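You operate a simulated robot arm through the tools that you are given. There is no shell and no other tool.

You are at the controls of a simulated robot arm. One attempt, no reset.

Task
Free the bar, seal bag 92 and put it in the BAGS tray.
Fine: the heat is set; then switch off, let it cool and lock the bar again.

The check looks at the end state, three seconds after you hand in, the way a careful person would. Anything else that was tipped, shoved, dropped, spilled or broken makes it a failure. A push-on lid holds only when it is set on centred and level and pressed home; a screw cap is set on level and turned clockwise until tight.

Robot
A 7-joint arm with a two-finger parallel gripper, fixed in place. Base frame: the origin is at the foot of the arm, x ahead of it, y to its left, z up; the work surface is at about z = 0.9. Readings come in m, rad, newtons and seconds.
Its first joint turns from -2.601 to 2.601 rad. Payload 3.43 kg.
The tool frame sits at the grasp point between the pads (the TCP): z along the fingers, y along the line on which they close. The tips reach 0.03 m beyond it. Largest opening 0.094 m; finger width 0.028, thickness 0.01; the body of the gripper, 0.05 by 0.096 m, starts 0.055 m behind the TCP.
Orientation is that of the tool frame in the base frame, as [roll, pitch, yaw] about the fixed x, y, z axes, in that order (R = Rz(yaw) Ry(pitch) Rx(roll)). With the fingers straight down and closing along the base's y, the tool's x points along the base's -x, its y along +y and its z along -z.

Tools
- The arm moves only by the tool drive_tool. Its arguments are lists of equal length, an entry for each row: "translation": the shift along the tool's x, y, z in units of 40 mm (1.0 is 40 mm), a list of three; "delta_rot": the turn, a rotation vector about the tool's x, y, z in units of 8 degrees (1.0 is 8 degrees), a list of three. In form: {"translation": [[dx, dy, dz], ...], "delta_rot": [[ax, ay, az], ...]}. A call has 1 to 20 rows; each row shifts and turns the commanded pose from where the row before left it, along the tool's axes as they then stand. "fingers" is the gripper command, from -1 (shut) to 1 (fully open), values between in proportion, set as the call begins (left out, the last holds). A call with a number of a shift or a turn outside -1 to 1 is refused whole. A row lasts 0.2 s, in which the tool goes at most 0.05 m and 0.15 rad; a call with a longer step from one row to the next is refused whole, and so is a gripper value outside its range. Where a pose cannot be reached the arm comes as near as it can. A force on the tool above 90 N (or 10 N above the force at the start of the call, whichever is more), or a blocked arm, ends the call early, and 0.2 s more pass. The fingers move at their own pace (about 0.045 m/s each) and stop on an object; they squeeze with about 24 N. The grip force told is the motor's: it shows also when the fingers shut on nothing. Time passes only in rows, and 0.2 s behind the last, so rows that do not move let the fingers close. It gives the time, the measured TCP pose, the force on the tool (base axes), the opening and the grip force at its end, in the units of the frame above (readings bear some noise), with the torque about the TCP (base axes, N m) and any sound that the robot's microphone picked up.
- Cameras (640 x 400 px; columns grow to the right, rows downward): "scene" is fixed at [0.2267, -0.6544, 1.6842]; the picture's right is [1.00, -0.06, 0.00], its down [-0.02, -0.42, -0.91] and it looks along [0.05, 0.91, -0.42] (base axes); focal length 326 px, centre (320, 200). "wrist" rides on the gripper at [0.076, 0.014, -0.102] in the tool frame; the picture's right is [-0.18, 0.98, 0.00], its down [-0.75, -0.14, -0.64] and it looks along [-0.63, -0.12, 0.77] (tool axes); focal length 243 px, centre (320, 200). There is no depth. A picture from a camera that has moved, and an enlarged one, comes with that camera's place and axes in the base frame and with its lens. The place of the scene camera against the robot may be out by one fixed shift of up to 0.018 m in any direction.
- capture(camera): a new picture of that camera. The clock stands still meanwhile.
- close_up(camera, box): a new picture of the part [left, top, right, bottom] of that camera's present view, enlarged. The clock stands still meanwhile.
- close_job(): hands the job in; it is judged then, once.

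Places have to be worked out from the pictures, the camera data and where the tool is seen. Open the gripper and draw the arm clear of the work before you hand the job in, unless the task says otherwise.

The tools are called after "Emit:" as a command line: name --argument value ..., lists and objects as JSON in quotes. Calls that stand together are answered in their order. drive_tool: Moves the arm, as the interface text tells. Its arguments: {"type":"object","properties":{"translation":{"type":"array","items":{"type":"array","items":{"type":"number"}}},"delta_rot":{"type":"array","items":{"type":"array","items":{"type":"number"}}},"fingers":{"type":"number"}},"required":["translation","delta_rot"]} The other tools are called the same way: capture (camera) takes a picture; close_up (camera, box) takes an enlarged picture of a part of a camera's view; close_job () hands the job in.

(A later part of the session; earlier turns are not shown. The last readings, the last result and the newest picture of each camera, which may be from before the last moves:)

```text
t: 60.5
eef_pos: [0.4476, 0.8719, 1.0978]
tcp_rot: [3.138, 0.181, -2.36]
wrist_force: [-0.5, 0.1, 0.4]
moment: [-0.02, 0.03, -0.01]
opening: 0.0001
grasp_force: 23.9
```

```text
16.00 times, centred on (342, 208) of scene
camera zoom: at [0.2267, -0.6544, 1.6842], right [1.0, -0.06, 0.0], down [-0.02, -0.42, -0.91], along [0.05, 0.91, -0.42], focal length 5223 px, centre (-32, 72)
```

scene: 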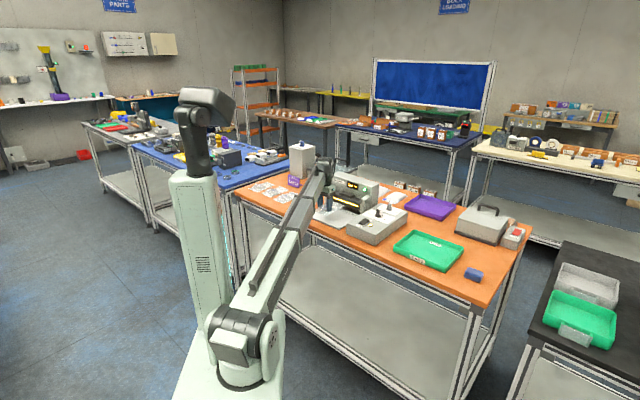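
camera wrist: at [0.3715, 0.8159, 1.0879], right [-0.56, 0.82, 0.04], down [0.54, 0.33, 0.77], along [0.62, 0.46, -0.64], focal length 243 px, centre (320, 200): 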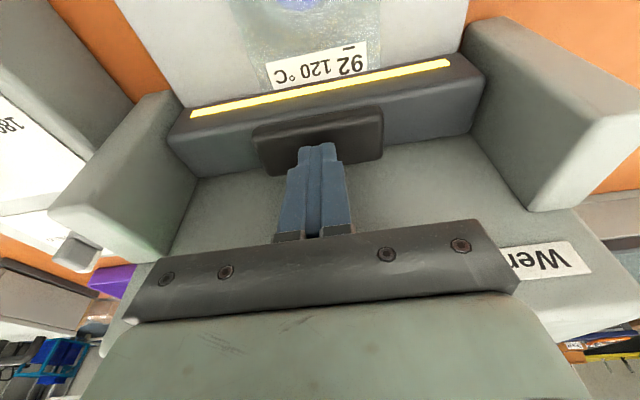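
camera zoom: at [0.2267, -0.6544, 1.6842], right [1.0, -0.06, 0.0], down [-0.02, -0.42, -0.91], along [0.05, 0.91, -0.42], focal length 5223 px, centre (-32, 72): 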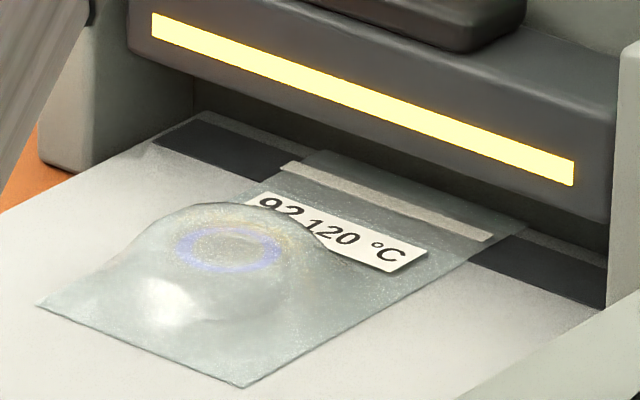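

The seal band is continuous across the full width. Now I take the bag out: back off from the bar, straighten the tool, open the fingers and hover above the dome (expected u≈0.856, v≈0.305).

Emit:
drive_tool --translation '[[0.63, 0.04, -0.111], [0.63, 0.04, -0.111], [0.63, 0.04, -0.111], [0, 0, 0], [0, 0, 0], [0, 0, 0]]' --delta_rot '[[0, 0, 0], [0, 0, 0], [0, 0, 0], [0, 0.65, 0], [0, 0.65, 0], [0, 0, 0]]' --fingers 1

Emit:
capture --camera "wrist"

```text
t: 61.9
eef_pos: [0.3904, 0.8218, 1.0964]
tcp_rot: [3.137, 0.004, -2.359]
wrist_force: [-0.1, 0.0, -0.2]
moment: [0.03, 0.0, 0.01]
opening: 0.0938
grasp_force: 0.1
```

```text
taken
camera wrist: at [0.3262, 0.7781, 1.2], right [-0.56, 0.83, 0.0], down [0.63, 0.43, 0.64], along [0.53, 0.36, -0.77], focal length 243 px, centre (320, 200)
```

wrist: 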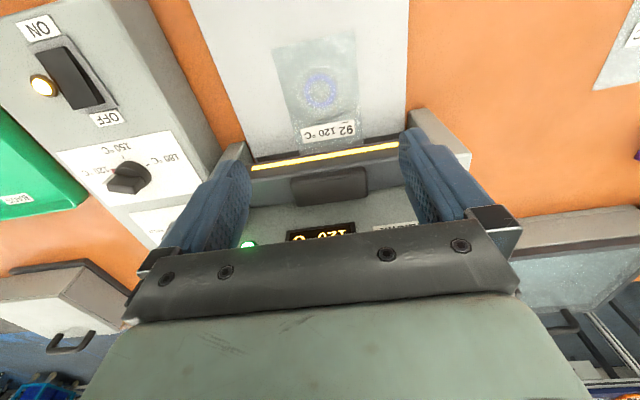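

The ring shows the dome at u≈0.8535, v≈0.307; I make a small correction and descend to straddle it.

Emit:
drive_tool --translation '[[0.065, 0.04, 0.9], [0, 0, 0.9], [0, 0, 0.9], [0, 0, 0.6], [0, 0, 0.35], [0, 0, 0]]' --delta_rot '[[0, 0, 0], [0, 0, 0], [0, 0, 0], [0, 0, 0], [0, 0, 0], [0, 0, 0]]'

Emit:
capture --camera "wrist"

Emit:
close_up --camera "scene" --box '[318, 182, 378, 220]'

```text
t: 63.3
eef_pos: [0.3866, 0.8204, 0.9498]
tcp_rot: [3.137, 0.004, -2.359]
wrist_force: [-0.1, -0.4, 0.2]
moment: [0.03, 0.02, -0.01]
opening: 0.0942
grasp_force: 0.0
```

```text
taken
camera wrist: at [0.3238, 0.7779, 1.0536], right [-0.56, 0.83, 0.0], down [0.63, 0.43, 0.64], along [0.53, 0.36, -0.77], focal length 243 px, centre (320, 200)
```

wrist: 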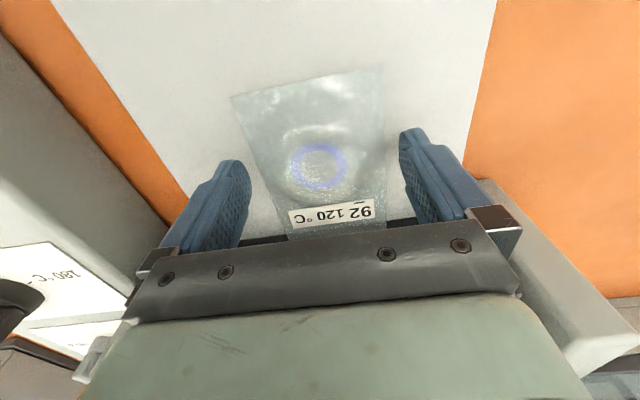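

```text
10.53 times, centred on (348, 201) of scene
camera zoom: at [0.2267, -0.6544, 1.6842], right [1.0, -0.06, 0.0], down [-0.02, -0.42, -0.91], along [0.05, 0.91, -0.42], focal length 3436 px, centre (25, 190)
```

zoom: 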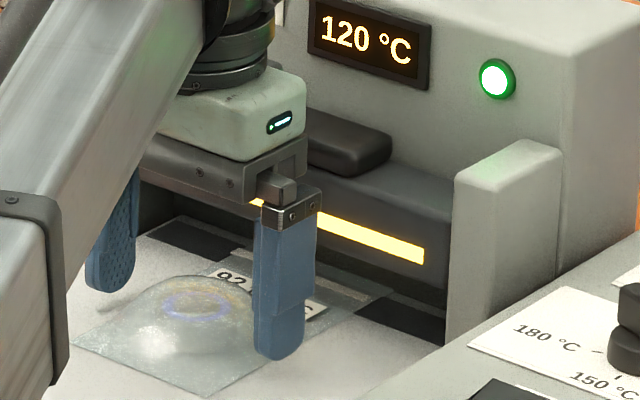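

Well aligned. I lower the last 4–5 mm and close on the product.

Emit:
drive_tool --translation '[[0, 0, 0.1], [0, 0, 0]]' --delta_rot '[[0, 0, 0], [0, 0, 0]]'

Emit:
drive_tool --translation '[[0, 0, 0], [0, 0, 0], [0, 0, 0], [0, 0, 0], [0, 0, 0]]' --delta_rot '[[0, 0, 0], [0, 0, 0], [0, 0, 0], [0, 0, 0], [0, 0, 0]]' --fingers -1

```text
t: 63.9
eef_pos: [0.388, 0.8211, 0.9466]
tcp_rot: [3.139, 0.004, -2.36]
wrist_force: [1.1, -0.9, -0.2]
moment: [-0.01, -0.01, -0.02]
opening: 0.094
grasp_force: 0.1
```

```text
t: 65.1
eef_pos: [0.3891, 0.821, 0.9455]
tcp_rot: [3.139, 0.005, -2.359]
wrist_force: [0.1, 0.6, 0.4]
moment: [-0.04, -0.06, -0.01]
opening: 0.047
grasp_force: 24.0
```

Gripped at 47 mm again. I lift 8 mm within the jaw gap, then draw the bag straight out toward the robot.

Emit:
drive_tool --translation '[[0, 0, -0.1], [0, 0, -0.1], [0.3, 0, 0], [0.5, 0, 0], [0.5, 0, 0], [0.6, 0, 0], [0.6, 0, 0], [0, 0, 0]]' --delta_rot '[[0, 0, 0], [0, 0, 0], [0, 0, 0], [0, 0, 0], [0, 0, 0], [0, 0, 0], [0, 0, 0], [0, 0, 0]]'

Emit:
capture --camera "wrist"

Emit:
close_up --camera "scene" --box '[305, 182, 375, 226]'

```text
t: 66.9
eef_pos: [0.3165, 0.7517, 0.9534]
tcp_rot: [3.139, 0.003, -2.358]
wrist_force: [0.2, 0.3, -0.6]
moment: [0.03, 0.01, 0.03]
opening: 0.0469
grasp_force: 24.0
```

```text
taken
camera wrist: at [0.2518, 0.7078, 1.0573], right [-0.56, 0.83, 0.0], down [0.63, 0.43, 0.64], along [0.53, 0.36, -0.77], focal length 243 px, centre (320, 200)
```

wrist: 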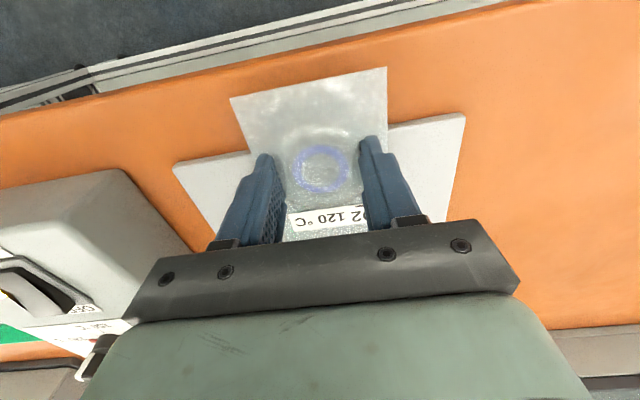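

```text
9.09 times, centred on (340, 204) of scene
camera zoom: at [0.2267, -0.6544, 1.6842], right [1.0, -0.06, 0.0], down [-0.02, -0.42, -0.91], along [0.05, 0.91, -0.42], focal length 2968 px, centre (138, 164)
```

zoom: 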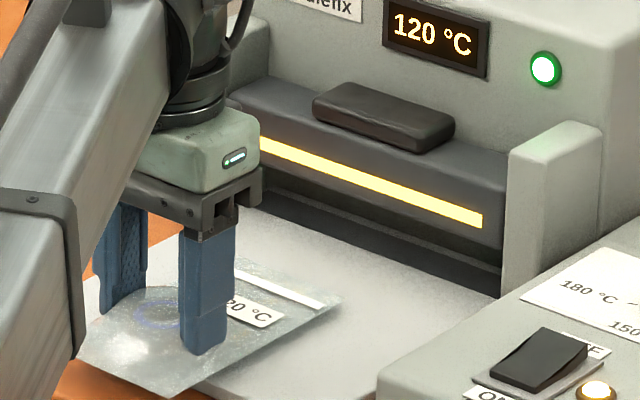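

The sealed bag is out and held firmly. I raise it to z≈1.09 and carry it sideways over the control box toward the green BAGS tray (estimated centre u≈0.85, v≈−0.19).

Emit:
drive_tool --translation '[[0, 0, -0.6], [0, 0, -0.9], [0, 0, -1], [0, 0, -0.9], [0, 0, 0]]' --delta_rot '[[0, 0, 0], [0, 0, 0], [0, 0, 0], [0, 0, 0], [0, 0, 0]]'

Emit:
drive_tool --translation '[[-0.14, -0.4, 0], [-0.14, -0.8, 0], [-0.14, -0.8, 0], [-0.14, -0.8, 0], [-0.14, -0.8, 0], [-0.14, -0.8, 0], [-0.14, -0.8, 0], [-0.14, -0.8, 0], [-0.14, -0.8, 0], [-0.14, -0.8, 0], [-0.14, -0.8, 0], [-0.14, -0.8, 0], [-0.14, -0.8, 0], [-0.14, -0.8, 0], [-0.14, -0.8, 0], [-0.14, -0.8, 0], [-0.05, -0.3, 0], [0, 0, 0]]' --delta_rot '[[0, 0, 0], [0, 0, 0], [0, 0, 0], [0, 0, 0], [0, 0, 0], [0, 0, 0], [0, 0, 0], [0, 0, 0], [0, 0, 0], [0, 0, 0], [0, 0, 0], [0, 0, 0], [0, 0, 0], [0, 0, 0], [0, 0, 0], [0, 0, 0], [0, 0, 0], [0, 0, 0]]'

Emit:
capture --camera "wrist"

Emit:
capture --camera "scene"

```text
t: 68.1
eef_pos: [0.3168, 0.75, 1.091]
tcp_rot: [3.139, 0.0, -2.36]
wrist_force: [0.3, 0.3, -1.6]
moment: [0.02, 0.01, 0.0]
opening: 0.047
grasp_force: 23.9
```

```text
t: 71.9
eef_pos: [0.7398, 0.4531, 1.0884]
tcp_rot: [3.139, 0.004, -2.362]
wrist_force: [0.7, 0.2, -0.2]
moment: [-0.02, -0.02, -0.01]
opening: 0.0471
grasp_force: 24.2
```

```text
taken
camera wrist: at [0.6756, 0.4107, 1.1919], right [-0.56, 0.83, 0.0], down [0.63, 0.43, 0.64], along [0.53, 0.36, -0.77], focal length 243 px, centre (320, 200)
```

wrist: 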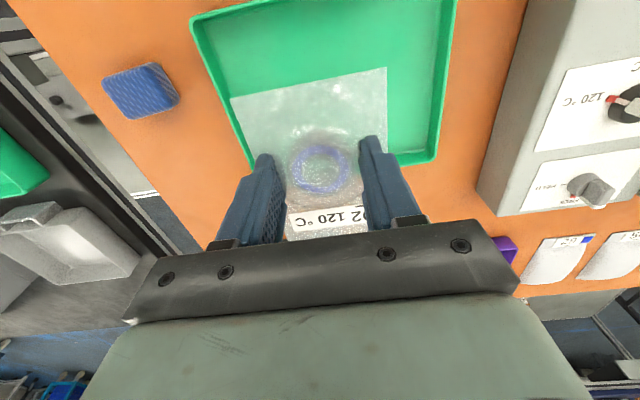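

```text
taken
```

scene: 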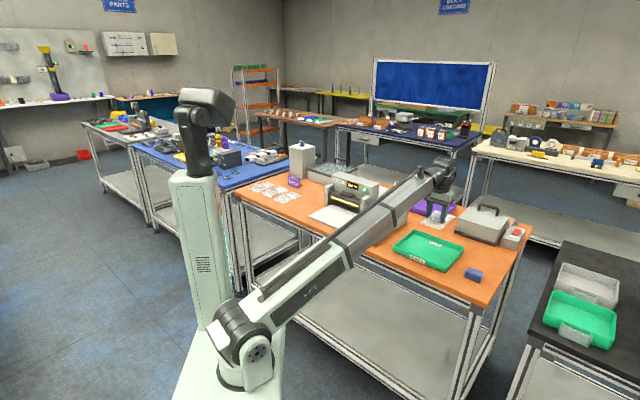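

Tray measured from the wrist view: u 0.761–0.946, v −0.298…−0.076, centre (0.8535, −0.187). I nudge the position and turn the bag 90° so its length lies along the tray's long side.

Emit:
drive_tool --translation '[[-0.25, -0.45, 0], [0, 0, 0], [0, 0, 0], [0, 0, 0], [0, 0, 0], [0, 0, 0], [0, 0, 0], [0, 0, 0], [0, 0, 0], [0, 0, 0], [0, 0, 0], [0, 0, 0], [0, 0, 0], [0, 0, 0]]' --delta_rot '[[0, 0, 0], [0, 0, -1], [0, 0, -1], [0, 0, -1], [0, 0, -1], [0, 0, -1], [0, 0, -1], [0, 0, -1], [0, 0, -1], [0, 0, -1], [0, 0, -1], [0, 0, -1], [0, 0, -0.3], [0, 0, 0]]'

Emit:
capture --camera "wrist"

Emit:
close_up --camera "scene" --box '[380, 180, 500, 280]'

```text
t: 74.9
eef_pos: [0.7596, 0.4489, 1.0896]
tcp_rot: [-3.137, 0.004, -0.78]
wrist_force: [0.0, 0.8, -0.6]
moment: [-0.01, -0.05, -0.04]
opening: 0.0468
grasp_force: 24.5
```

```text
taken
camera wrist: at [0.8036, 0.3852, 1.1922], right [-0.82, -0.57, 0.0], down [-0.44, 0.63, 0.64], along [-0.37, 0.53, -0.76], focal length 243 px, centre (320, 200)
```

wrist: 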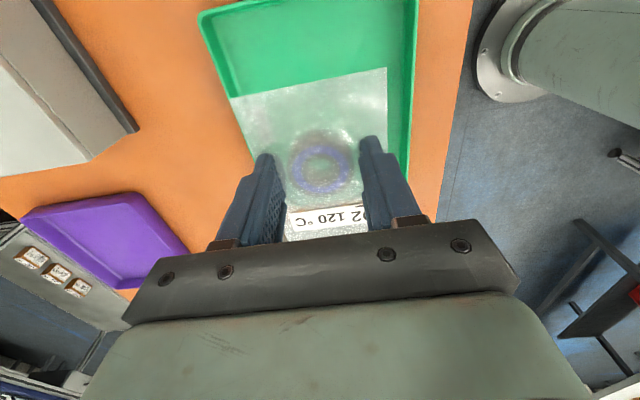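

```text
4.00 times, centred on (440, 230) of scene
camera zoom: at [0.2267, -0.6544, 1.6842], right [1.0, -0.06, 0.0], down [-0.02, -0.42, -0.91], along [0.05, 0.91, -0.42], focal length 1306 px, centre (-160, 80)
```

zoom: 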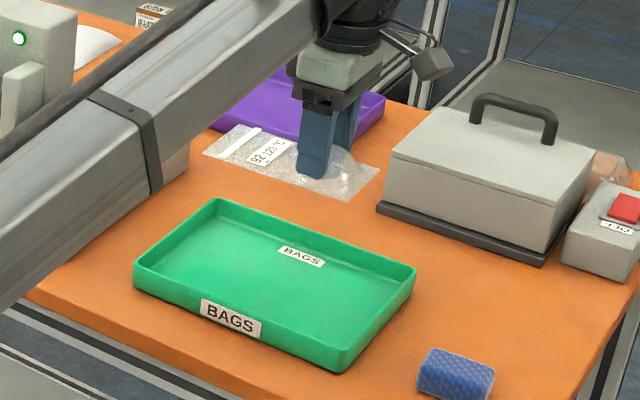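

Centred over the tray (u 0.8545, v −0.22), with the bag reaching v −0.26…−0.11, inside the rims. I descend in steps until it touches the tray floor.

Emit:
drive_tool --translation '[[0, 0, 0.9], [0, 0, 0.9], [0, 0, 0.9], [0, 0, 0.6], [0, 0, 0.2], [0, 0, 0]]' --delta_rot '[[0, 0, 0], [0, 0, 0], [0, 0, 0], [0, 0, 0], [0, 0, 0], [0, 0, 0]]'

Emit:
capture --camera "wrist"

Emit:
close_up --camera "scene" --box '[385, 205, 485, 280]'

```text
t: 76.3
eef_pos: [0.7608, 0.4488, 0.9479]
tcp_rot: [-3.138, 0.005, -0.783]
wrist_force: [0.0, -0.1, -1.2]
moment: [0.03, -0.07, -0.02]
opening: 0.0465
grasp_force: 23.9
```

```text
taken
camera wrist: at [0.8039, 0.3865, 1.0515], right [-0.82, -0.57, 0.0], down [-0.44, 0.63, 0.64], along [-0.36, 0.53, -0.76], focal length 243 px, centre (320, 200)
```

wrist: 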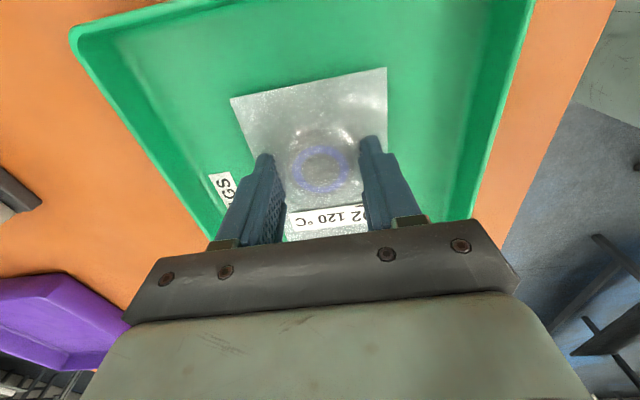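

```text
5.33 times, centred on (435, 242) of scene
camera zoom: at [0.2267, -0.6544, 1.6842], right [1.0, -0.06, 0.0], down [-0.02, -0.42, -0.91], along [0.05, 0.91, -0.42], focal length 1741 px, centre (-293, -27)
```

zoom: 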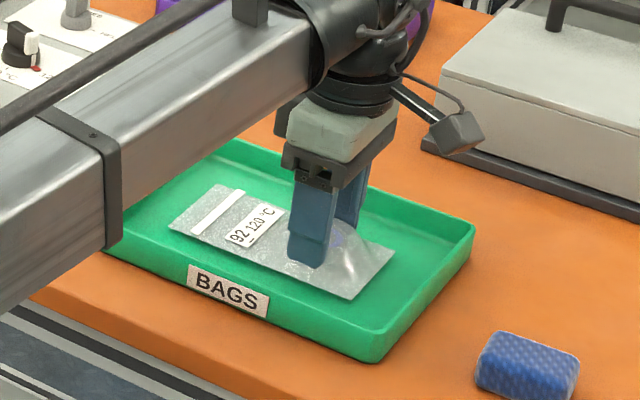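

The bag is well inside the tray. I lower the last few millimetres until there is light contact.

Emit:
drive_tool --translation '[[0, 0, 0.08], [0, 0, 0.06], [0, 0, 0]]' --delta_rot '[[0, 0, 0], [0, 0, 0], [0, 0, 0]]'

```text
t: 77.1
eef_pos: [0.7599, 0.4499, 0.9432]
tcp_rot: [-3.138, 0.003, -0.781]
wrist_force: [-0.6, 0.6, -1.4]
moment: [0.0, -0.03, 0.01]
opening: 0.0466
grasp_force: 23.9
```

Emit:
drive_tool --translation '[[0, 0, 0.06], [0, 0, 0.04], [0, 0, 0]]' --delta_rot '[[0, 0, 0], [0, 0, 0], [0, 0, 0]]'

```text
t: 77.9
eef_pos: [0.7596, 0.4489, 0.9398]
tcp_rot: [-3.139, 0.002, -0.783]
wrist_force: [2.6, 1.0, 15.0]
moment: [-0.1, 0.13, -0.03]
opening: 0.0471
grasp_force: 24.0
```

Contact with the tray floor at TCP z≈0.940 (15 N). I ease up a hair and open the fingers.

Emit:
drive_tool --translation '[[0, 0, -0.02], [0, 0, 0], [0, 0, 0], [0, 0, 0], [0, 0, 0]]' --delta_rot '[[0, 0, 0], [0, 0, 0], [0, 0, 0], [0, 0, 0], [0, 0, 0]]' --fingers 0.8

Emit:
drive_tool --translation '[[0, 0, -0.2], [0, 0, -0.6], [0, 0, -0.9], [0, 0, -0.9], [0, 0, -0.9], [0, 0, -0.4], [0, 0, 0]]' --delta_rot '[[0, 0, 0], [0, 0, 0], [0, 0, 0], [0, 0, 0], [0, 0, 0], [0, 0, 0], [0, 0, 0]]'

Emit:
capture --camera "wrist"

Emit:
close_up --camera "scene" --box '[385, 205, 485, 280]'

```text
t: 79.1
eef_pos: [0.7589, 0.4492, 0.9399]
tcp_rot: [-3.138, 0.005, -0.783]
wrist_force: [0.7, -0.1, 0.5]
moment: [-0.01, 0.01, 0.05]
opening: 0.0845
grasp_force: 0.2
```

```text
t: 80.7
eef_pos: [0.7592, 0.4485, 1.0956]
tcp_rot: [-3.14, 0.005, -0.78]
wrist_force: [0.1, 0.3, 0.0]
moment: [-0.01, -0.05, 0.03]
opening: 0.0847
grasp_force: 0.0
```

```text
taken
camera wrist: at [0.8031, 0.385, 1.1993], right [-0.82, -0.57, 0.0], down [-0.44, 0.63, 0.64], along [-0.36, 0.53, -0.76], focal length 243 px, centre (320, 200)
```

wrist: 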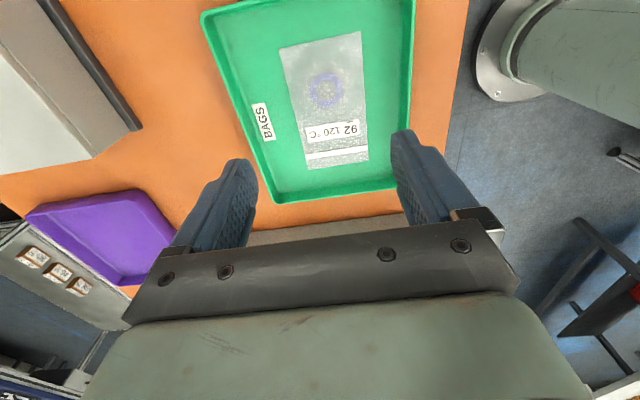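

```text
5.33 times, centred on (435, 242) of scene
camera zoom: at [0.2267, -0.6544, 1.6842], right [1.0, -0.06, 0.0], down [-0.02, -0.42, -0.91], along [0.05, 0.91, -0.42], focal length 1741 px, centre (-293, -27)
```

zoom: 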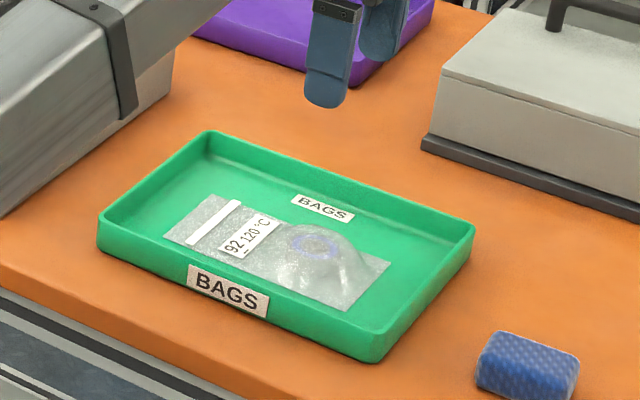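

Bag 92 lies sealed in the BAGS tray. Next is the switch: rocker spans u≈0.772 (ON)–0.818 (OFF) at v≈0.095. I move with closed fingers to above its OFF half, keeping this yaw so the narrow side of the tips runs along the rocker.

Emit:
drive_tool --translation '[[-0.875, 0.133, 0], [-0.875, 0.133, 0], [-0.875, 0.133, 0], [-0.875, 0.133, 0], [-0.875, 0.133, 0], [-0.875, 0.133, 0], [-0.875, 0.133, 0], [-0.875, 0.133, 0], [-0.875, 0.133, 0], [0, 0, 0]]' --delta_rot '[[0, 0, 0], [0, 0, 0], [0, 0, 0], [0, 0, 0], [0, 0, 0], [0, 0, 0], [0, 0, 0], [0, 0, 0], [0, 0, 0], [0, 0, 0]]' --fingers -1

Emit:
capture --camera "wrist"

Emit:
close_up --camera "scene" --box '[330, 185, 410, 245]'

```text
t: 82.9
eef_pos: [0.5013, 0.6367, 1.096]
tcp_rot: [-3.139, 0.004, -0.782]
wrist_force: [0.5, -0.5, 0.6]
moment: [-0.01, 0.01, 0.04]
opening: 0.0
grasp_force: 23.8
```

```text
taken
camera wrist: at [0.5443, 0.574, 1.1998], right [-0.82, -0.57, 0.0], down [-0.43, 0.63, 0.64], along [-0.36, 0.53, -0.76], focal length 243 px, centre (320, 200)
```

wrist: 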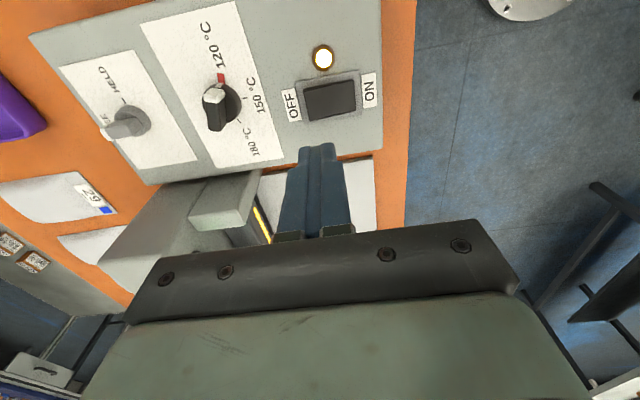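

```text
6.67 times, centred on (370, 215) of scene
camera zoom: at [0.2267, -0.6544, 1.6842], right [1.0, -0.06, 0.0], down [-0.02, -0.42, -0.91], along [0.05, 0.91, -0.42], focal length 2176 px, centre (-13, 100)
```

zoom: 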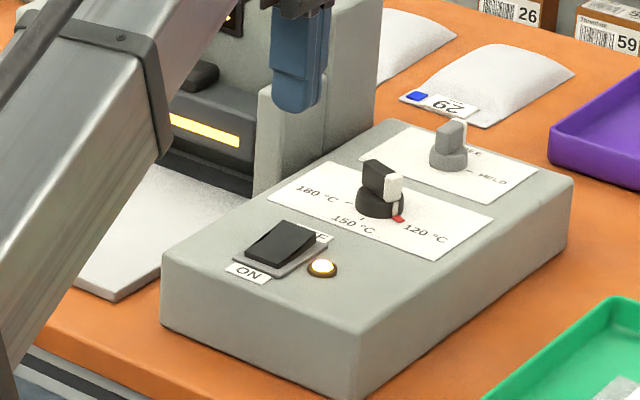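

TCP is over the OFF half (u 0.805, v 0.096). I shift 3 mm toward the OFF end and descend to just above the rocker.

Emit:
drive_tool --translation '[[0, -0.075, 0.7], [0, 0, 0.7], [0, 0, 0.5], [0, 0, 0]]' --delta_rot '[[0, 0, 0], [0, 0, 0], [0, 0, 0], [0, 0, 0]]'

Emit:
close_up --camera "scene" --box '[340, 195, 400, 240]'

Emit:
close_up --camera "wrist" --box '[220, 40, 420, 240]'

```text
t: 83.9
eef_pos: [0.5041, 0.6396, 1.0199]
tcp_rot: [-3.138, 0.004, -0.783]
wrist_force: [-0.6, 0.0, -0.7]
moment: [0.01, -0.02, 0.02]
opening: 0.0002
grasp_force: 23.8
```

```text
8.89 times, centred on (370, 218) of scene
camera zoom: at [0.2267, -0.6544, 1.6842], right [1.0, -0.06, 0.0], down [-0.02, -0.42, -0.91], along [0.05, 0.91, -0.42], focal length 2902 px, centre (-124, 44)
```

zoom: 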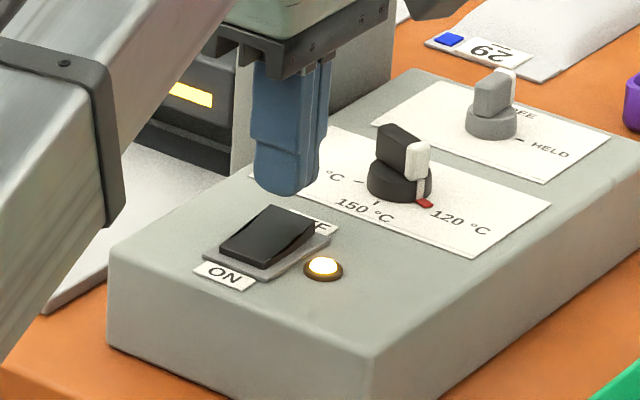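

```text
2.00 times, centred on (320, 140) of wrist
camera zoom: at [0.5481, 0.5763, 1.1238], right [-0.82, -0.57, 0.0], down [-0.44, 0.63, 0.64], along [-0.36, 0.53, -0.76], focal length 485 px, centre (320, 320)
```

zoom: 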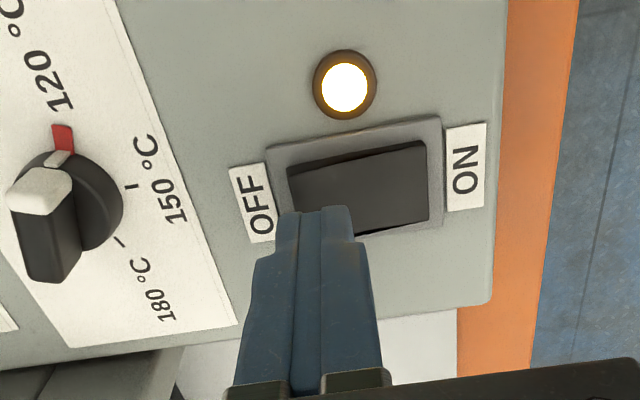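

The tips sit right over the raised OFF half. I press down in small steps, watching force and the indicator lamp.

Emit:
drive_tool --translation '[[0, 0, 0.15], [0, 0, 0.1], [0, 0, 0.1], [0, 0, 0]]' --delta_rot '[[0, 0, 0], [0, 0, 0], [0, 0, 0], [0, 0, 0]]'

```text
t: 84.9
eef_pos: [0.5033, 0.6383, 1.0072]
tcp_rot: [-3.139, 0.004, -0.781]
wrist_force: [0.4, 0.5, 0.3]
moment: [-0.03, 0.02, 0.0]
opening: 0.0
grasp_force: 23.8
```

Emit:
drive_tool --translation '[[0, 0, 0.08], [0, 0, 0.06], [0, 0, 0.06], [0, 0, 0]]' --delta_rot '[[0, 0, 0], [0, 0, 0], [0, 0, 0], [0, 0, 0]]'

Emit:
close_up --camera "scene" --box '[340, 195, 400, 240]'

```text
t: 85.9
eef_pos: [0.5044, 0.6394, 1.0013]
tcp_rot: [-3.138, 0.004, -0.784]
wrist_force: [2.7, 1.5, 34.6]
moment: [-0.22, 0.07, 0.01]
opening: 0.0
grasp_force: 23.7
heard: click
```

```text
8.89 times, centred on (370, 218) of scene
camera zoom: at [0.2267, -0.6544, 1.6842], right [1.0, -0.06, 0.0], down [-0.02, -0.42, -0.91], along [0.05, 0.91, -0.42], focal length 2902 px, centre (-124, 44)
```

zoom: 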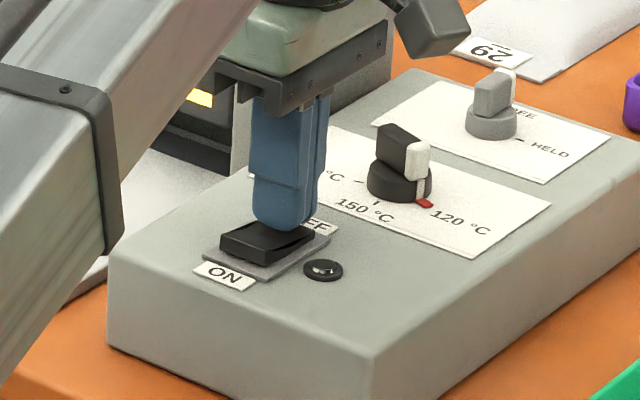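

A click, the lamp is dark, and the rocker has tipped to OFF. I lift off straight up and look at the temperature display.

Emit:
drive_tool --translation '[[0, 0, -0.4], [0, 0, -0.9], [0, 0, -0.9], [0, 0, -0.3], [0, 0, 0]]' --delta_rot '[[0, 0, 0], [0, 0, 0], [0, 0, 0], [0, 0, 0], [0, 0, 0]]'

Emit:
capture --camera "scene"

Emit:
close_up --camera "scene" --box '[320, 165, 400, 225]'

```text
t: 87.1
eef_pos: [0.5034, 0.6387, 1.0994]
tcp_rot: [-3.14, 0.004, -0.782]
wrist_force: [0.5, 0.3, 0.5]
moment: [0.0, 0.0, 0.01]
opening: 0.0
grasp_force: 23.7
```

```text
taken
```

scene: 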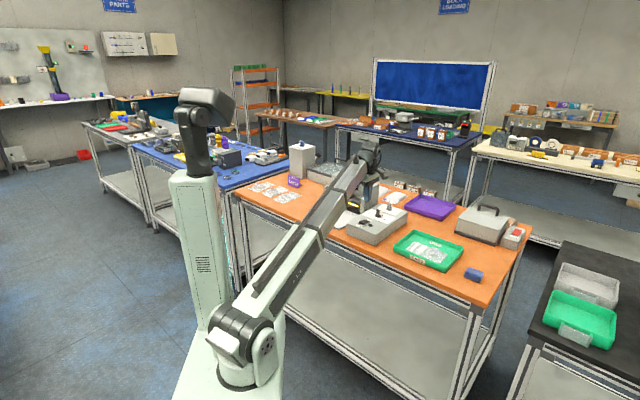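

```text
6.67 times, centred on (360, 195) of scene
camera zoom: at [0.2267, -0.6544, 1.6842], right [1.0, -0.06, 0.0], down [-0.02, -0.42, -0.91], along [0.05, 0.91, -0.42], focal length 2176 px, centre (53, 233)
```

zoom: 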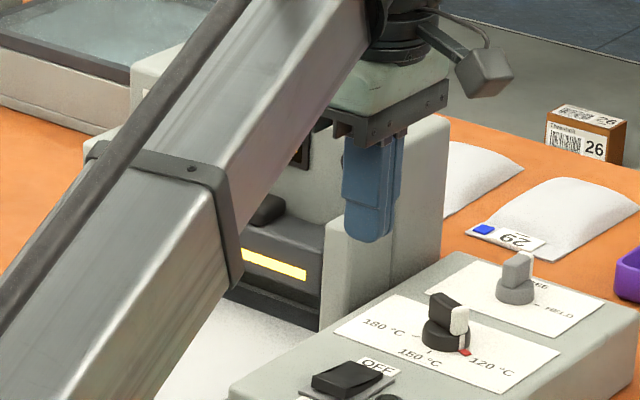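

Heater is off (lamp dark, stripe still warm). I move aside toward the tray so the scene camera can see the display while it cools.

Emit:
drive_tool --translation '[[0.877, -0.171, 0], [0.877, -0.171, 0], [0.877, -0.171, 0], [0.877, -0.171, 0], [0.877, -0.171, 0], [0.877, -0.171, 0], [0.877, -0.171, 0], [0, 0, 0]]' --delta_rot '[[0, 0, 0], [0, 0, 0], [0, 0, 0], [0, 0, 0], [0, 0, 0], [0, 0, 0], [0, 0, 0], [0, 0, 0]]' --fingers 0.06

Emit:
close_up --camera "scene" --box '[320, 165, 400, 225]'

```text
t: 88.9
eef_pos: [0.7132, 0.4993, 1.0984]
tcp_rot: [-3.139, 0.003, -0.782]
wrist_force: [-0.7, -0.5, 0.7]
moment: [-0.01, -0.01, -0.03]
opening: 0.0498
grasp_force: 0.1
```

```text
6.67 times, centred on (360, 195) of scene
camera zoom: at [0.2267, -0.6544, 1.6842], right [1.0, -0.06, 0.0], down [-0.02, -0.42, -0.91], along [0.05, 0.91, -0.42], focal length 2176 px, centre (53, 233)
```

zoom: 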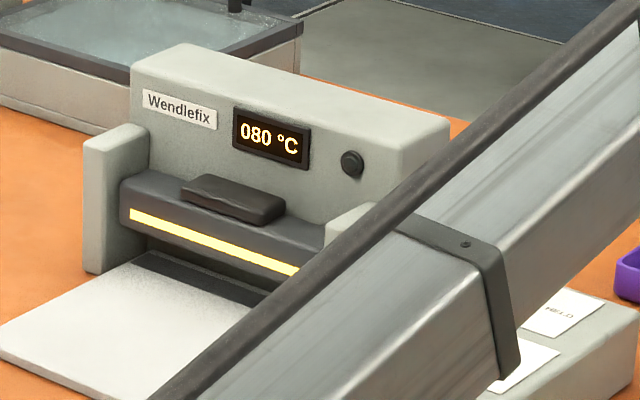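

Display is down to 080 °C and falling. I wait in place.

Emit:
drive_tool --translation '[[0, 0, 0], [0, 0, 0], [0, 0, 0], [0, 0, 0], [0, 0, 0], [0, 0, 0], [0, 0, 0], [0, 0, 0], [0, 0, 0], [0, 0, 0], [0, 0, 0], [0, 0, 0], [0, 0, 0], [0, 0, 0], [0, 0, 0], [0, 0, 0], [0, 0, 0], [0, 0, 0], [0, 0, 0], [0, 0, 0]]' --delta_rot '[[0, 0, 0], [0, 0, 0], [0, 0, 0], [0, 0, 0], [0, 0, 0], [0, 0, 0], [0, 0, 0], [0, 0, 0], [0, 0, 0], [0, 0, 0], [0, 0, 0], [0, 0, 0], [0, 0, 0], [0, 0, 0], [0, 0, 0], [0, 0, 0], [0, 0, 0], [0, 0, 0], [0, 0, 0], [0, 0, 0]]'

Emit:
close_up --camera "scene" --box '[320, 165, 400, 225]'

```text
t: 93.1
eef_pos: [0.7132, 0.4992, 1.0977]
tcp_rot: [-3.139, 0.003, -0.783]
wrist_force: [-0.2, 0.4, 0.1]
moment: [-0.02, -0.03, 0.0]
opening: 0.0497
grasp_force: 0.0
```

```text
6.67 times, centred on (360, 195) of scene
camera zoom: at [0.2267, -0.6544, 1.6842], right [1.0, -0.06, 0.0], down [-0.02, -0.42, -0.91], along [0.05, 0.91, -0.42], focal length 2176 px, centre (53, 233)
```

zoom: 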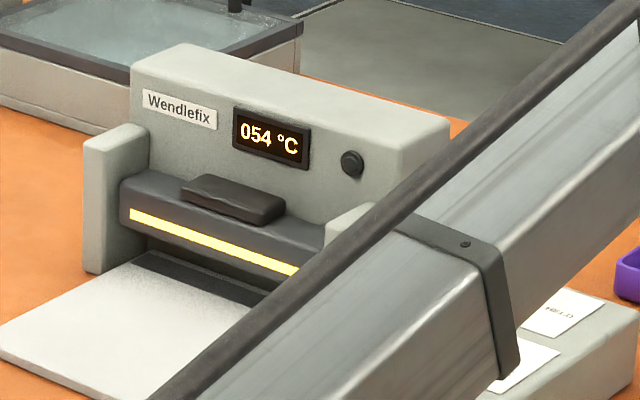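

054 °C and the stripe still glows; it is not cool yet. I keep waiting.

Emit:
drive_tool --translation '[[0, 0, 0], [0, 0, 0], [0, 0, 0], [0, 0, 0], [0, 0, 0], [0, 0, 0], [0, 0, 0], [0, 0, 0], [0, 0, 0], [0, 0, 0], [0, 0, 0], [0, 0, 0], [0, 0, 0], [0, 0, 0], [0, 0, 0], [0, 0, 0], [0, 0, 0], [0, 0, 0], [0, 0, 0], [0, 0, 0]]' --delta_rot '[[0, 0, 0], [0, 0, 0], [0, 0, 0], [0, 0, 0], [0, 0, 0], [0, 0, 0], [0, 0, 0], [0, 0, 0], [0, 0, 0], [0, 0, 0], [0, 0, 0], [0, 0, 0], [0, 0, 0], [0, 0, 0], [0, 0, 0], [0, 0, 0], [0, 0, 0], [0, 0, 0], [0, 0, 0], [0, 0, 0]]'

Emit:
close_up --camera "scene" --box '[320, 165, 400, 225]'

```text
t: 97.3
eef_pos: [0.7129, 0.4991, 1.0972]
tcp_rot: [-3.139, 0.003, -0.781]
wrist_force: [-0.5, -0.5, 0.9]
moment: [0.01, -0.01, 0.0]
opening: 0.0498
grasp_force: 0.2
```

```text
6.67 times, centred on (360, 195) of scene
camera zoom: at [0.2267, -0.6544, 1.6842], right [1.0, -0.06, 0.0], down [-0.02, -0.42, -0.91], along [0.05, 0.91, -0.42], focal length 2176 px, centre (53, 233)
```

zoom: 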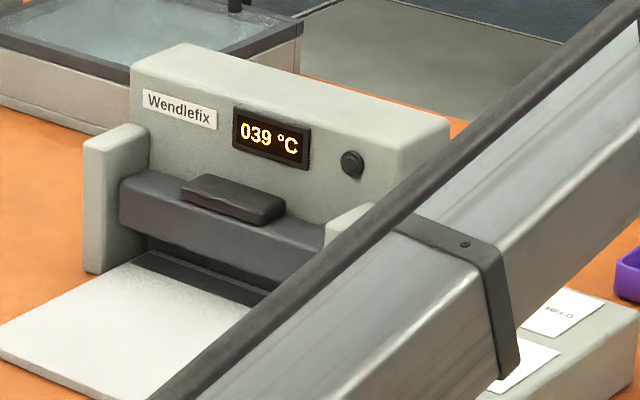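

Display 039 °C and the amber stripe has gone out. I give it some more time to approach room temperature.

Emit:
drive_tool --translation '[[0, 0, 0], [0, 0, 0], [0, 0, 0], [0, 0, 0], [0, 0, 0], [0, 0, 0], [0, 0, 0], [0, 0, 0], [0, 0, 0], [0, 0, 0], [0, 0, 0], [0, 0, 0], [0, 0, 0], [0, 0, 0], [0, 0, 0], [0, 0, 0], [0, 0, 0], [0, 0, 0], [0, 0, 0], [0, 0, 0]]' --delta_rot '[[0, 0, 0], [0, 0, 0], [0, 0, 0], [0, 0, 0], [0, 0, 0], [0, 0, 0], [0, 0, 0], [0, 0, 0], [0, 0, 0], [0, 0, 0], [0, 0, 0], [0, 0, 0], [0, 0, 0], [0, 0, 0], [0, 0, 0], [0, 0, 0], [0, 0, 0], [0, 0, 0], [0, 0, 0], [0, 0, 0]]'

Emit:
drive_tool --translation '[[0, 0, 0], [0, 0, 0], [0, 0, 0], [0, 0, 0], [0, 0, 0], [0, 0, 0], [0, 0, 0], [0, 0, 0], [0, 0, 0], [0, 0, 0], [0, 0, 0], [0, 0, 0], [0, 0, 0], [0, 0, 0], [0, 0, 0], [0, 0, 0], [0, 0, 0], [0, 0, 0], [0, 0, 0], [0, 0, 0]]' --delta_rot '[[0, 0, 0], [0, 0, 0], [0, 0, 0], [0, 0, 0], [0, 0, 0], [0, 0, 0], [0, 0, 0], [0, 0, 0], [0, 0, 0], [0, 0, 0], [0, 0, 0], [0, 0, 0], [0, 0, 0], [0, 0, 0], [0, 0, 0], [0, 0, 0], [0, 0, 0], [0, 0, 0], [0, 0, 0], [0, 0, 0]]'

Emit:
close_up --camera "scene" --box '[320, 165, 400, 225]'

```text
t: 101.5
eef_pos: [0.7137, 0.5001, 1.0971]
tcp_rot: [-3.138, 0.004, -0.783]
wrist_force: [1.0, 0.6, -0.1]
moment: [0.03, 0.02, -0.01]
opening: 0.0499
grasp_force: 0.0
```

```text
t: 105.7
eef_pos: [0.7138, 0.4998, 1.0982]
tcp_rot: [-3.137, 0.004, -0.781]
wrist_force: [-1.0, 0.8, -0.2]
moment: [-0.02, 0.0, 0.0]
opening: 0.0498
grasp_force: 0.0
```

```text
6.67 times, centred on (360, 195) of scene
camera zoom: at [0.2267, -0.6544, 1.6842], right [1.0, -0.06, 0.0], down [-0.02, -0.42, -0.91], along [0.05, 0.91, -0.42], focal length 2176 px, centre (53, 233)
```

zoom: 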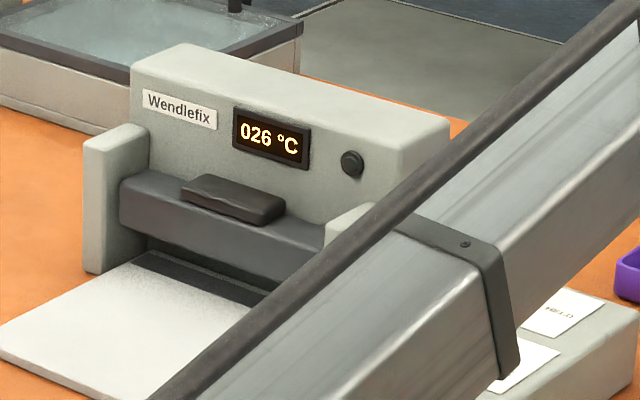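

026 °C: cool. Now I move above the lock knob and rotate the wrist to its FREE orientation (yaw ≈ +43.5°).

Emit:
drive_tool --translation '[[-0.82, -0.464, -0.06], [-0.82, -0.464, -0.06], [-0.82, -0.464, -0.06], [-0.82, -0.464, -0.06], [-0.82, -0.464, -0.06], [-0.82, -0.464, -0.06], [-0.82, -0.464, -0.06], [0, 0, 0]]' --delta_rot '[[0, 0, 0], [0, 0, 0], [0, 0, 0], [0, 0, 0], [0, 0, 0], [0, 0, 0], [0, 0, 0], [0, 0, 0]]'

Emit:
drive_tool --translation '[[0, 0, 0], [0, 0, 0], [0, 0, 0], [0, 0, 0], [0, 0, 0], [0, 0, 0], [0, 0, 0], [0, 0, 0], [0, 0, 0], [0, 0, 0], [0, 0, 0], [0, 0, 0], [0, 0, 0]]' --delta_rot '[[0, 0, -1], [0, 0, -1], [0, 0, -1], [0, 0, -1], [0, 0, -1], [0, 0, -1], [0, 0, -1], [0, 0, -1], [0, 0, -1], [0, 0, -1], [0, 0, -1], [0, 0, 0], [0, 0, 0]]'

Emit:
close_up --camera "wrist" --box '[230, 20, 430, 190]'

```text
t: 107.5
eef_pos: [0.641, 0.7553, 1.1149]
tcp_rot: [-3.137, 0.003, -0.782]
wrist_force: [-0.3, -0.9, 0.2]
moment: [0.03, 0.01, -0.01]
opening: 0.0497
grasp_force: 0.1
```

```text
t: 110.3
eef_pos: [0.6416, 0.7534, 1.1167]
tcp_rot: [-3.137, -0.002, 0.758]
wrist_force: [0.0, -0.8, 0.5]
moment: [-0.05, -0.03, 0.01]
opening: 0.0495
grasp_force: 0.1
```

```text
2.35 times, centred on (330, 105) of wrist
camera zoom: at [0.7066, 0.7961, 1.2198], right [0.54, -0.84, 0.0], down [-0.65, -0.42, 0.64], along [-0.54, -0.34, -0.77], focal length 571 px, centre (296, 424)
```

zoom: 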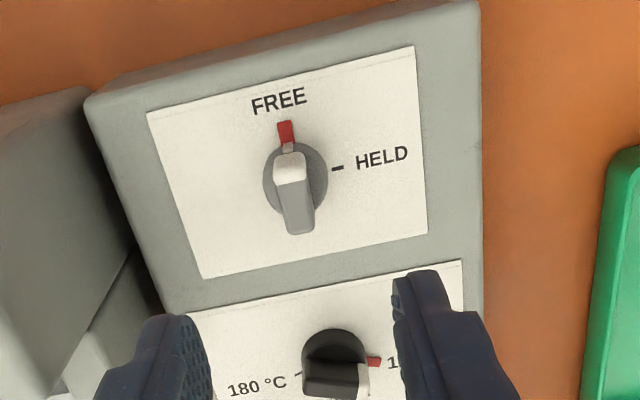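

Knob and tool line up as before. I descend to gripping height and close on the bar.

Emit:
drive_tool --translation '[[0.04, 0, 0.8], [0, 0, 0.8], [0, 0, 0.6], [0, 0, 0.35], [0, 0, 0.17], [0, 0, 0]]' --delta_rot '[[0, 0, 0], [0, 0, 0], [0, 0, 0], [0, 0, 0], [0, 0, 0], [0, 0, 0]]'

Emit:
close_up --camera "wrist" --box '[230, 60, 430, 230]'

```text
t: 111.7
eef_pos: [0.6422, 0.7555, 1.0077]
tcp_rot: [-3.138, -0.004, 0.753]
wrist_force: [0.0, -0.4, -0.2]
moment: [-0.02, 0.03, 0.01]
opening: 0.0499
grasp_force: 0.0
```

```text
2.35 times, centred on (330, 145) of wrist
camera zoom: at [0.7074, 0.7975, 1.1114], right [0.54, -0.84, 0.0], down [-0.65, -0.42, 0.64], along [-0.54, -0.34, -0.77], focal length 571 px, centre (296, 329)
```

zoom: 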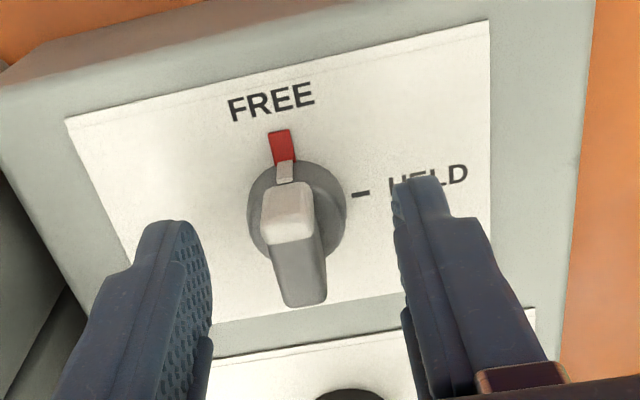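

The bar sits between the fingers. I close on it.

Emit:
drive_tool --translation '[[0, 0, 0], [0, 0, 0], [0, 0, 0], [0, 0, 0], [0, 0, 0]]' --delta_rot '[[0, 0, 0], [0, 0, 0], [0, 0, 0], [0, 0, 0], [0, 0, 0]]' --fingers -1

Emit:
drive_tool --translation '[[0, 0, 0], [0, 0, 0], [0, 0, 0], [0, 0, 0], [0, 0, 0], [0, 0, 0], [0, 0, 0], [0, 0, 0]]' --delta_rot '[[0, 0, 0.8], [0, 0, 0.8], [0, 0, 0.8], [0, 0, 0.8], [0, 0, 0.8], [0, 0, 0.8], [0, 0, 0.8], [0, 0, 0]]'

Emit:
close_up --camera "wrist" --box '[230, 60, 430, 230]'

```text
t: 112.9
eef_pos: [0.6427, 0.7558, 1.0087]
tcp_rot: [-3.137, -0.002, 0.753]
wrist_force: [-0.3, -0.3, -0.6]
moment: [-0.06, -0.33, 0.05]
opening: 0.0119
grasp_force: 45.1
```

```text
t: 114.7
eef_pos: [0.6436, 0.7547, 1.0093]
tcp_rot: [-3.137, 0.001, -0.03]
wrist_force: [-0.2, 0.9, 7.2]
moment: [-0.41, -1.12, -0.03]
opening: 0.0117
grasp_force: 45.4
```

```text
2.35 times, centred on (330, 145) of wrist
camera zoom: at [0.7178, 0.7391, 1.1113], right [-0.21, -0.98, 0.0], down [-0.75, 0.16, 0.64], along [-0.63, 0.14, -0.77], focal length 571 px, centre (296, 329)
```

zoom: 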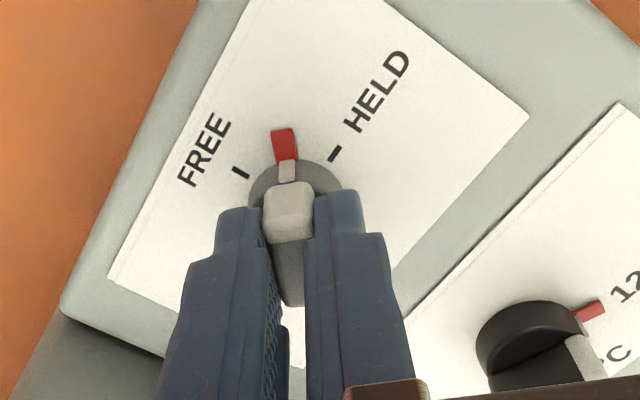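

The knob is halfway and following. I continue to HELD.

Emit:
drive_tool --translation '[[0, 0, 0], [0, 0, 0], [0, 0, 0], [0, 0, 0], [0, 0, 0], [0, 0, 0], [0, 0, 0], [0, 0, 0]]' --delta_rot '[[0, 0, 0.75], [0, 0, 0.75], [0, 0, 0.75], [0, 0, 0.75], [0, 0, 0.75], [0, 0, 0.75], [0, 0, 0.75], [0, 0, 0]]'

Emit:
close_up --camera "wrist" --box '[230, 60, 430, 230]'

```text
t: 116.5
eef_pos: [0.6421, 0.7546, 1.0077]
tcp_rot: [-3.139, 0.003, -0.762]
wrist_force: [0.3, -0.5, 10.8]
moment: [-1.05, -0.6, 0.0]
opening: 0.0117
grasp_force: 45.6
```

```text
2.35 times, centred on (330, 145) of wrist
camera zoom: at [0.6872, 0.6925, 1.1111], right [-0.81, -0.58, 0.0], down [-0.45, 0.62, 0.64], along [-0.37, 0.52, -0.76], focal length 571 px, centre (296, 329)
```

zoom: 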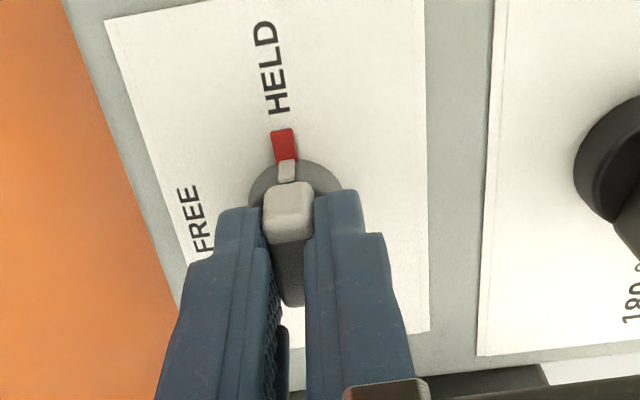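

The pointer is at HELD, like at the start. I open the fingers and rise straight up to check.

Emit:
drive_tool --translation '[[0, 0, 0], [0, 0, 0], [0, 0, 0], [0, 0, -0.5], [0, 0, -0.8], [0, 0, -0.8], [0, 0, -0.5], [0, 0, 0]]' --delta_rot '[[0, 0, 0], [0, 0, 0], [0, 0, 0], [0, 0, 0], [0, 0, 0], [0, 0, 0], [0, 0, 0], [0, 0, 0]]' --fingers 0.06

Emit:
close_up --camera "wrist" --box '[250, 20, 410, 160]'

```text
t: 118.3
eef_pos: [0.6433, 0.7553, 1.1106]
tcp_rot: [-3.138, 0.004, -0.76]
wrist_force: [0.4, 0.4, -0.1]
moment: [0.0, 0.0, -0.01]
opening: 0.0499
grasp_force: 0.1
```

```text
2.86 times, centred on (330, 90) of wrist
camera zoom: at [0.6876, 0.6937, 1.2148], right [-0.81, -0.58, 0.0], down [-0.45, 0.62, 0.64], along [-0.38, 0.52, -0.76], focal length 693 px, centre (291, 514)
```

zoom: 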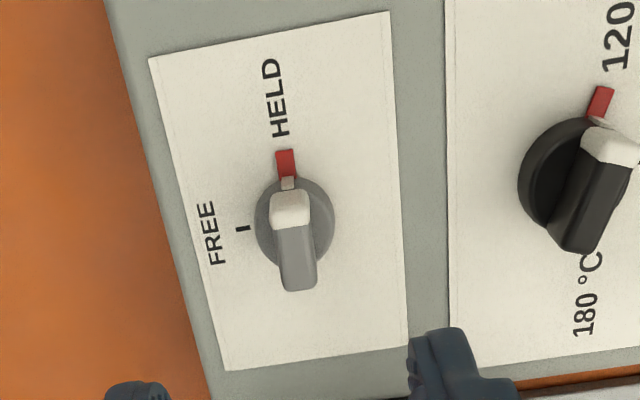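

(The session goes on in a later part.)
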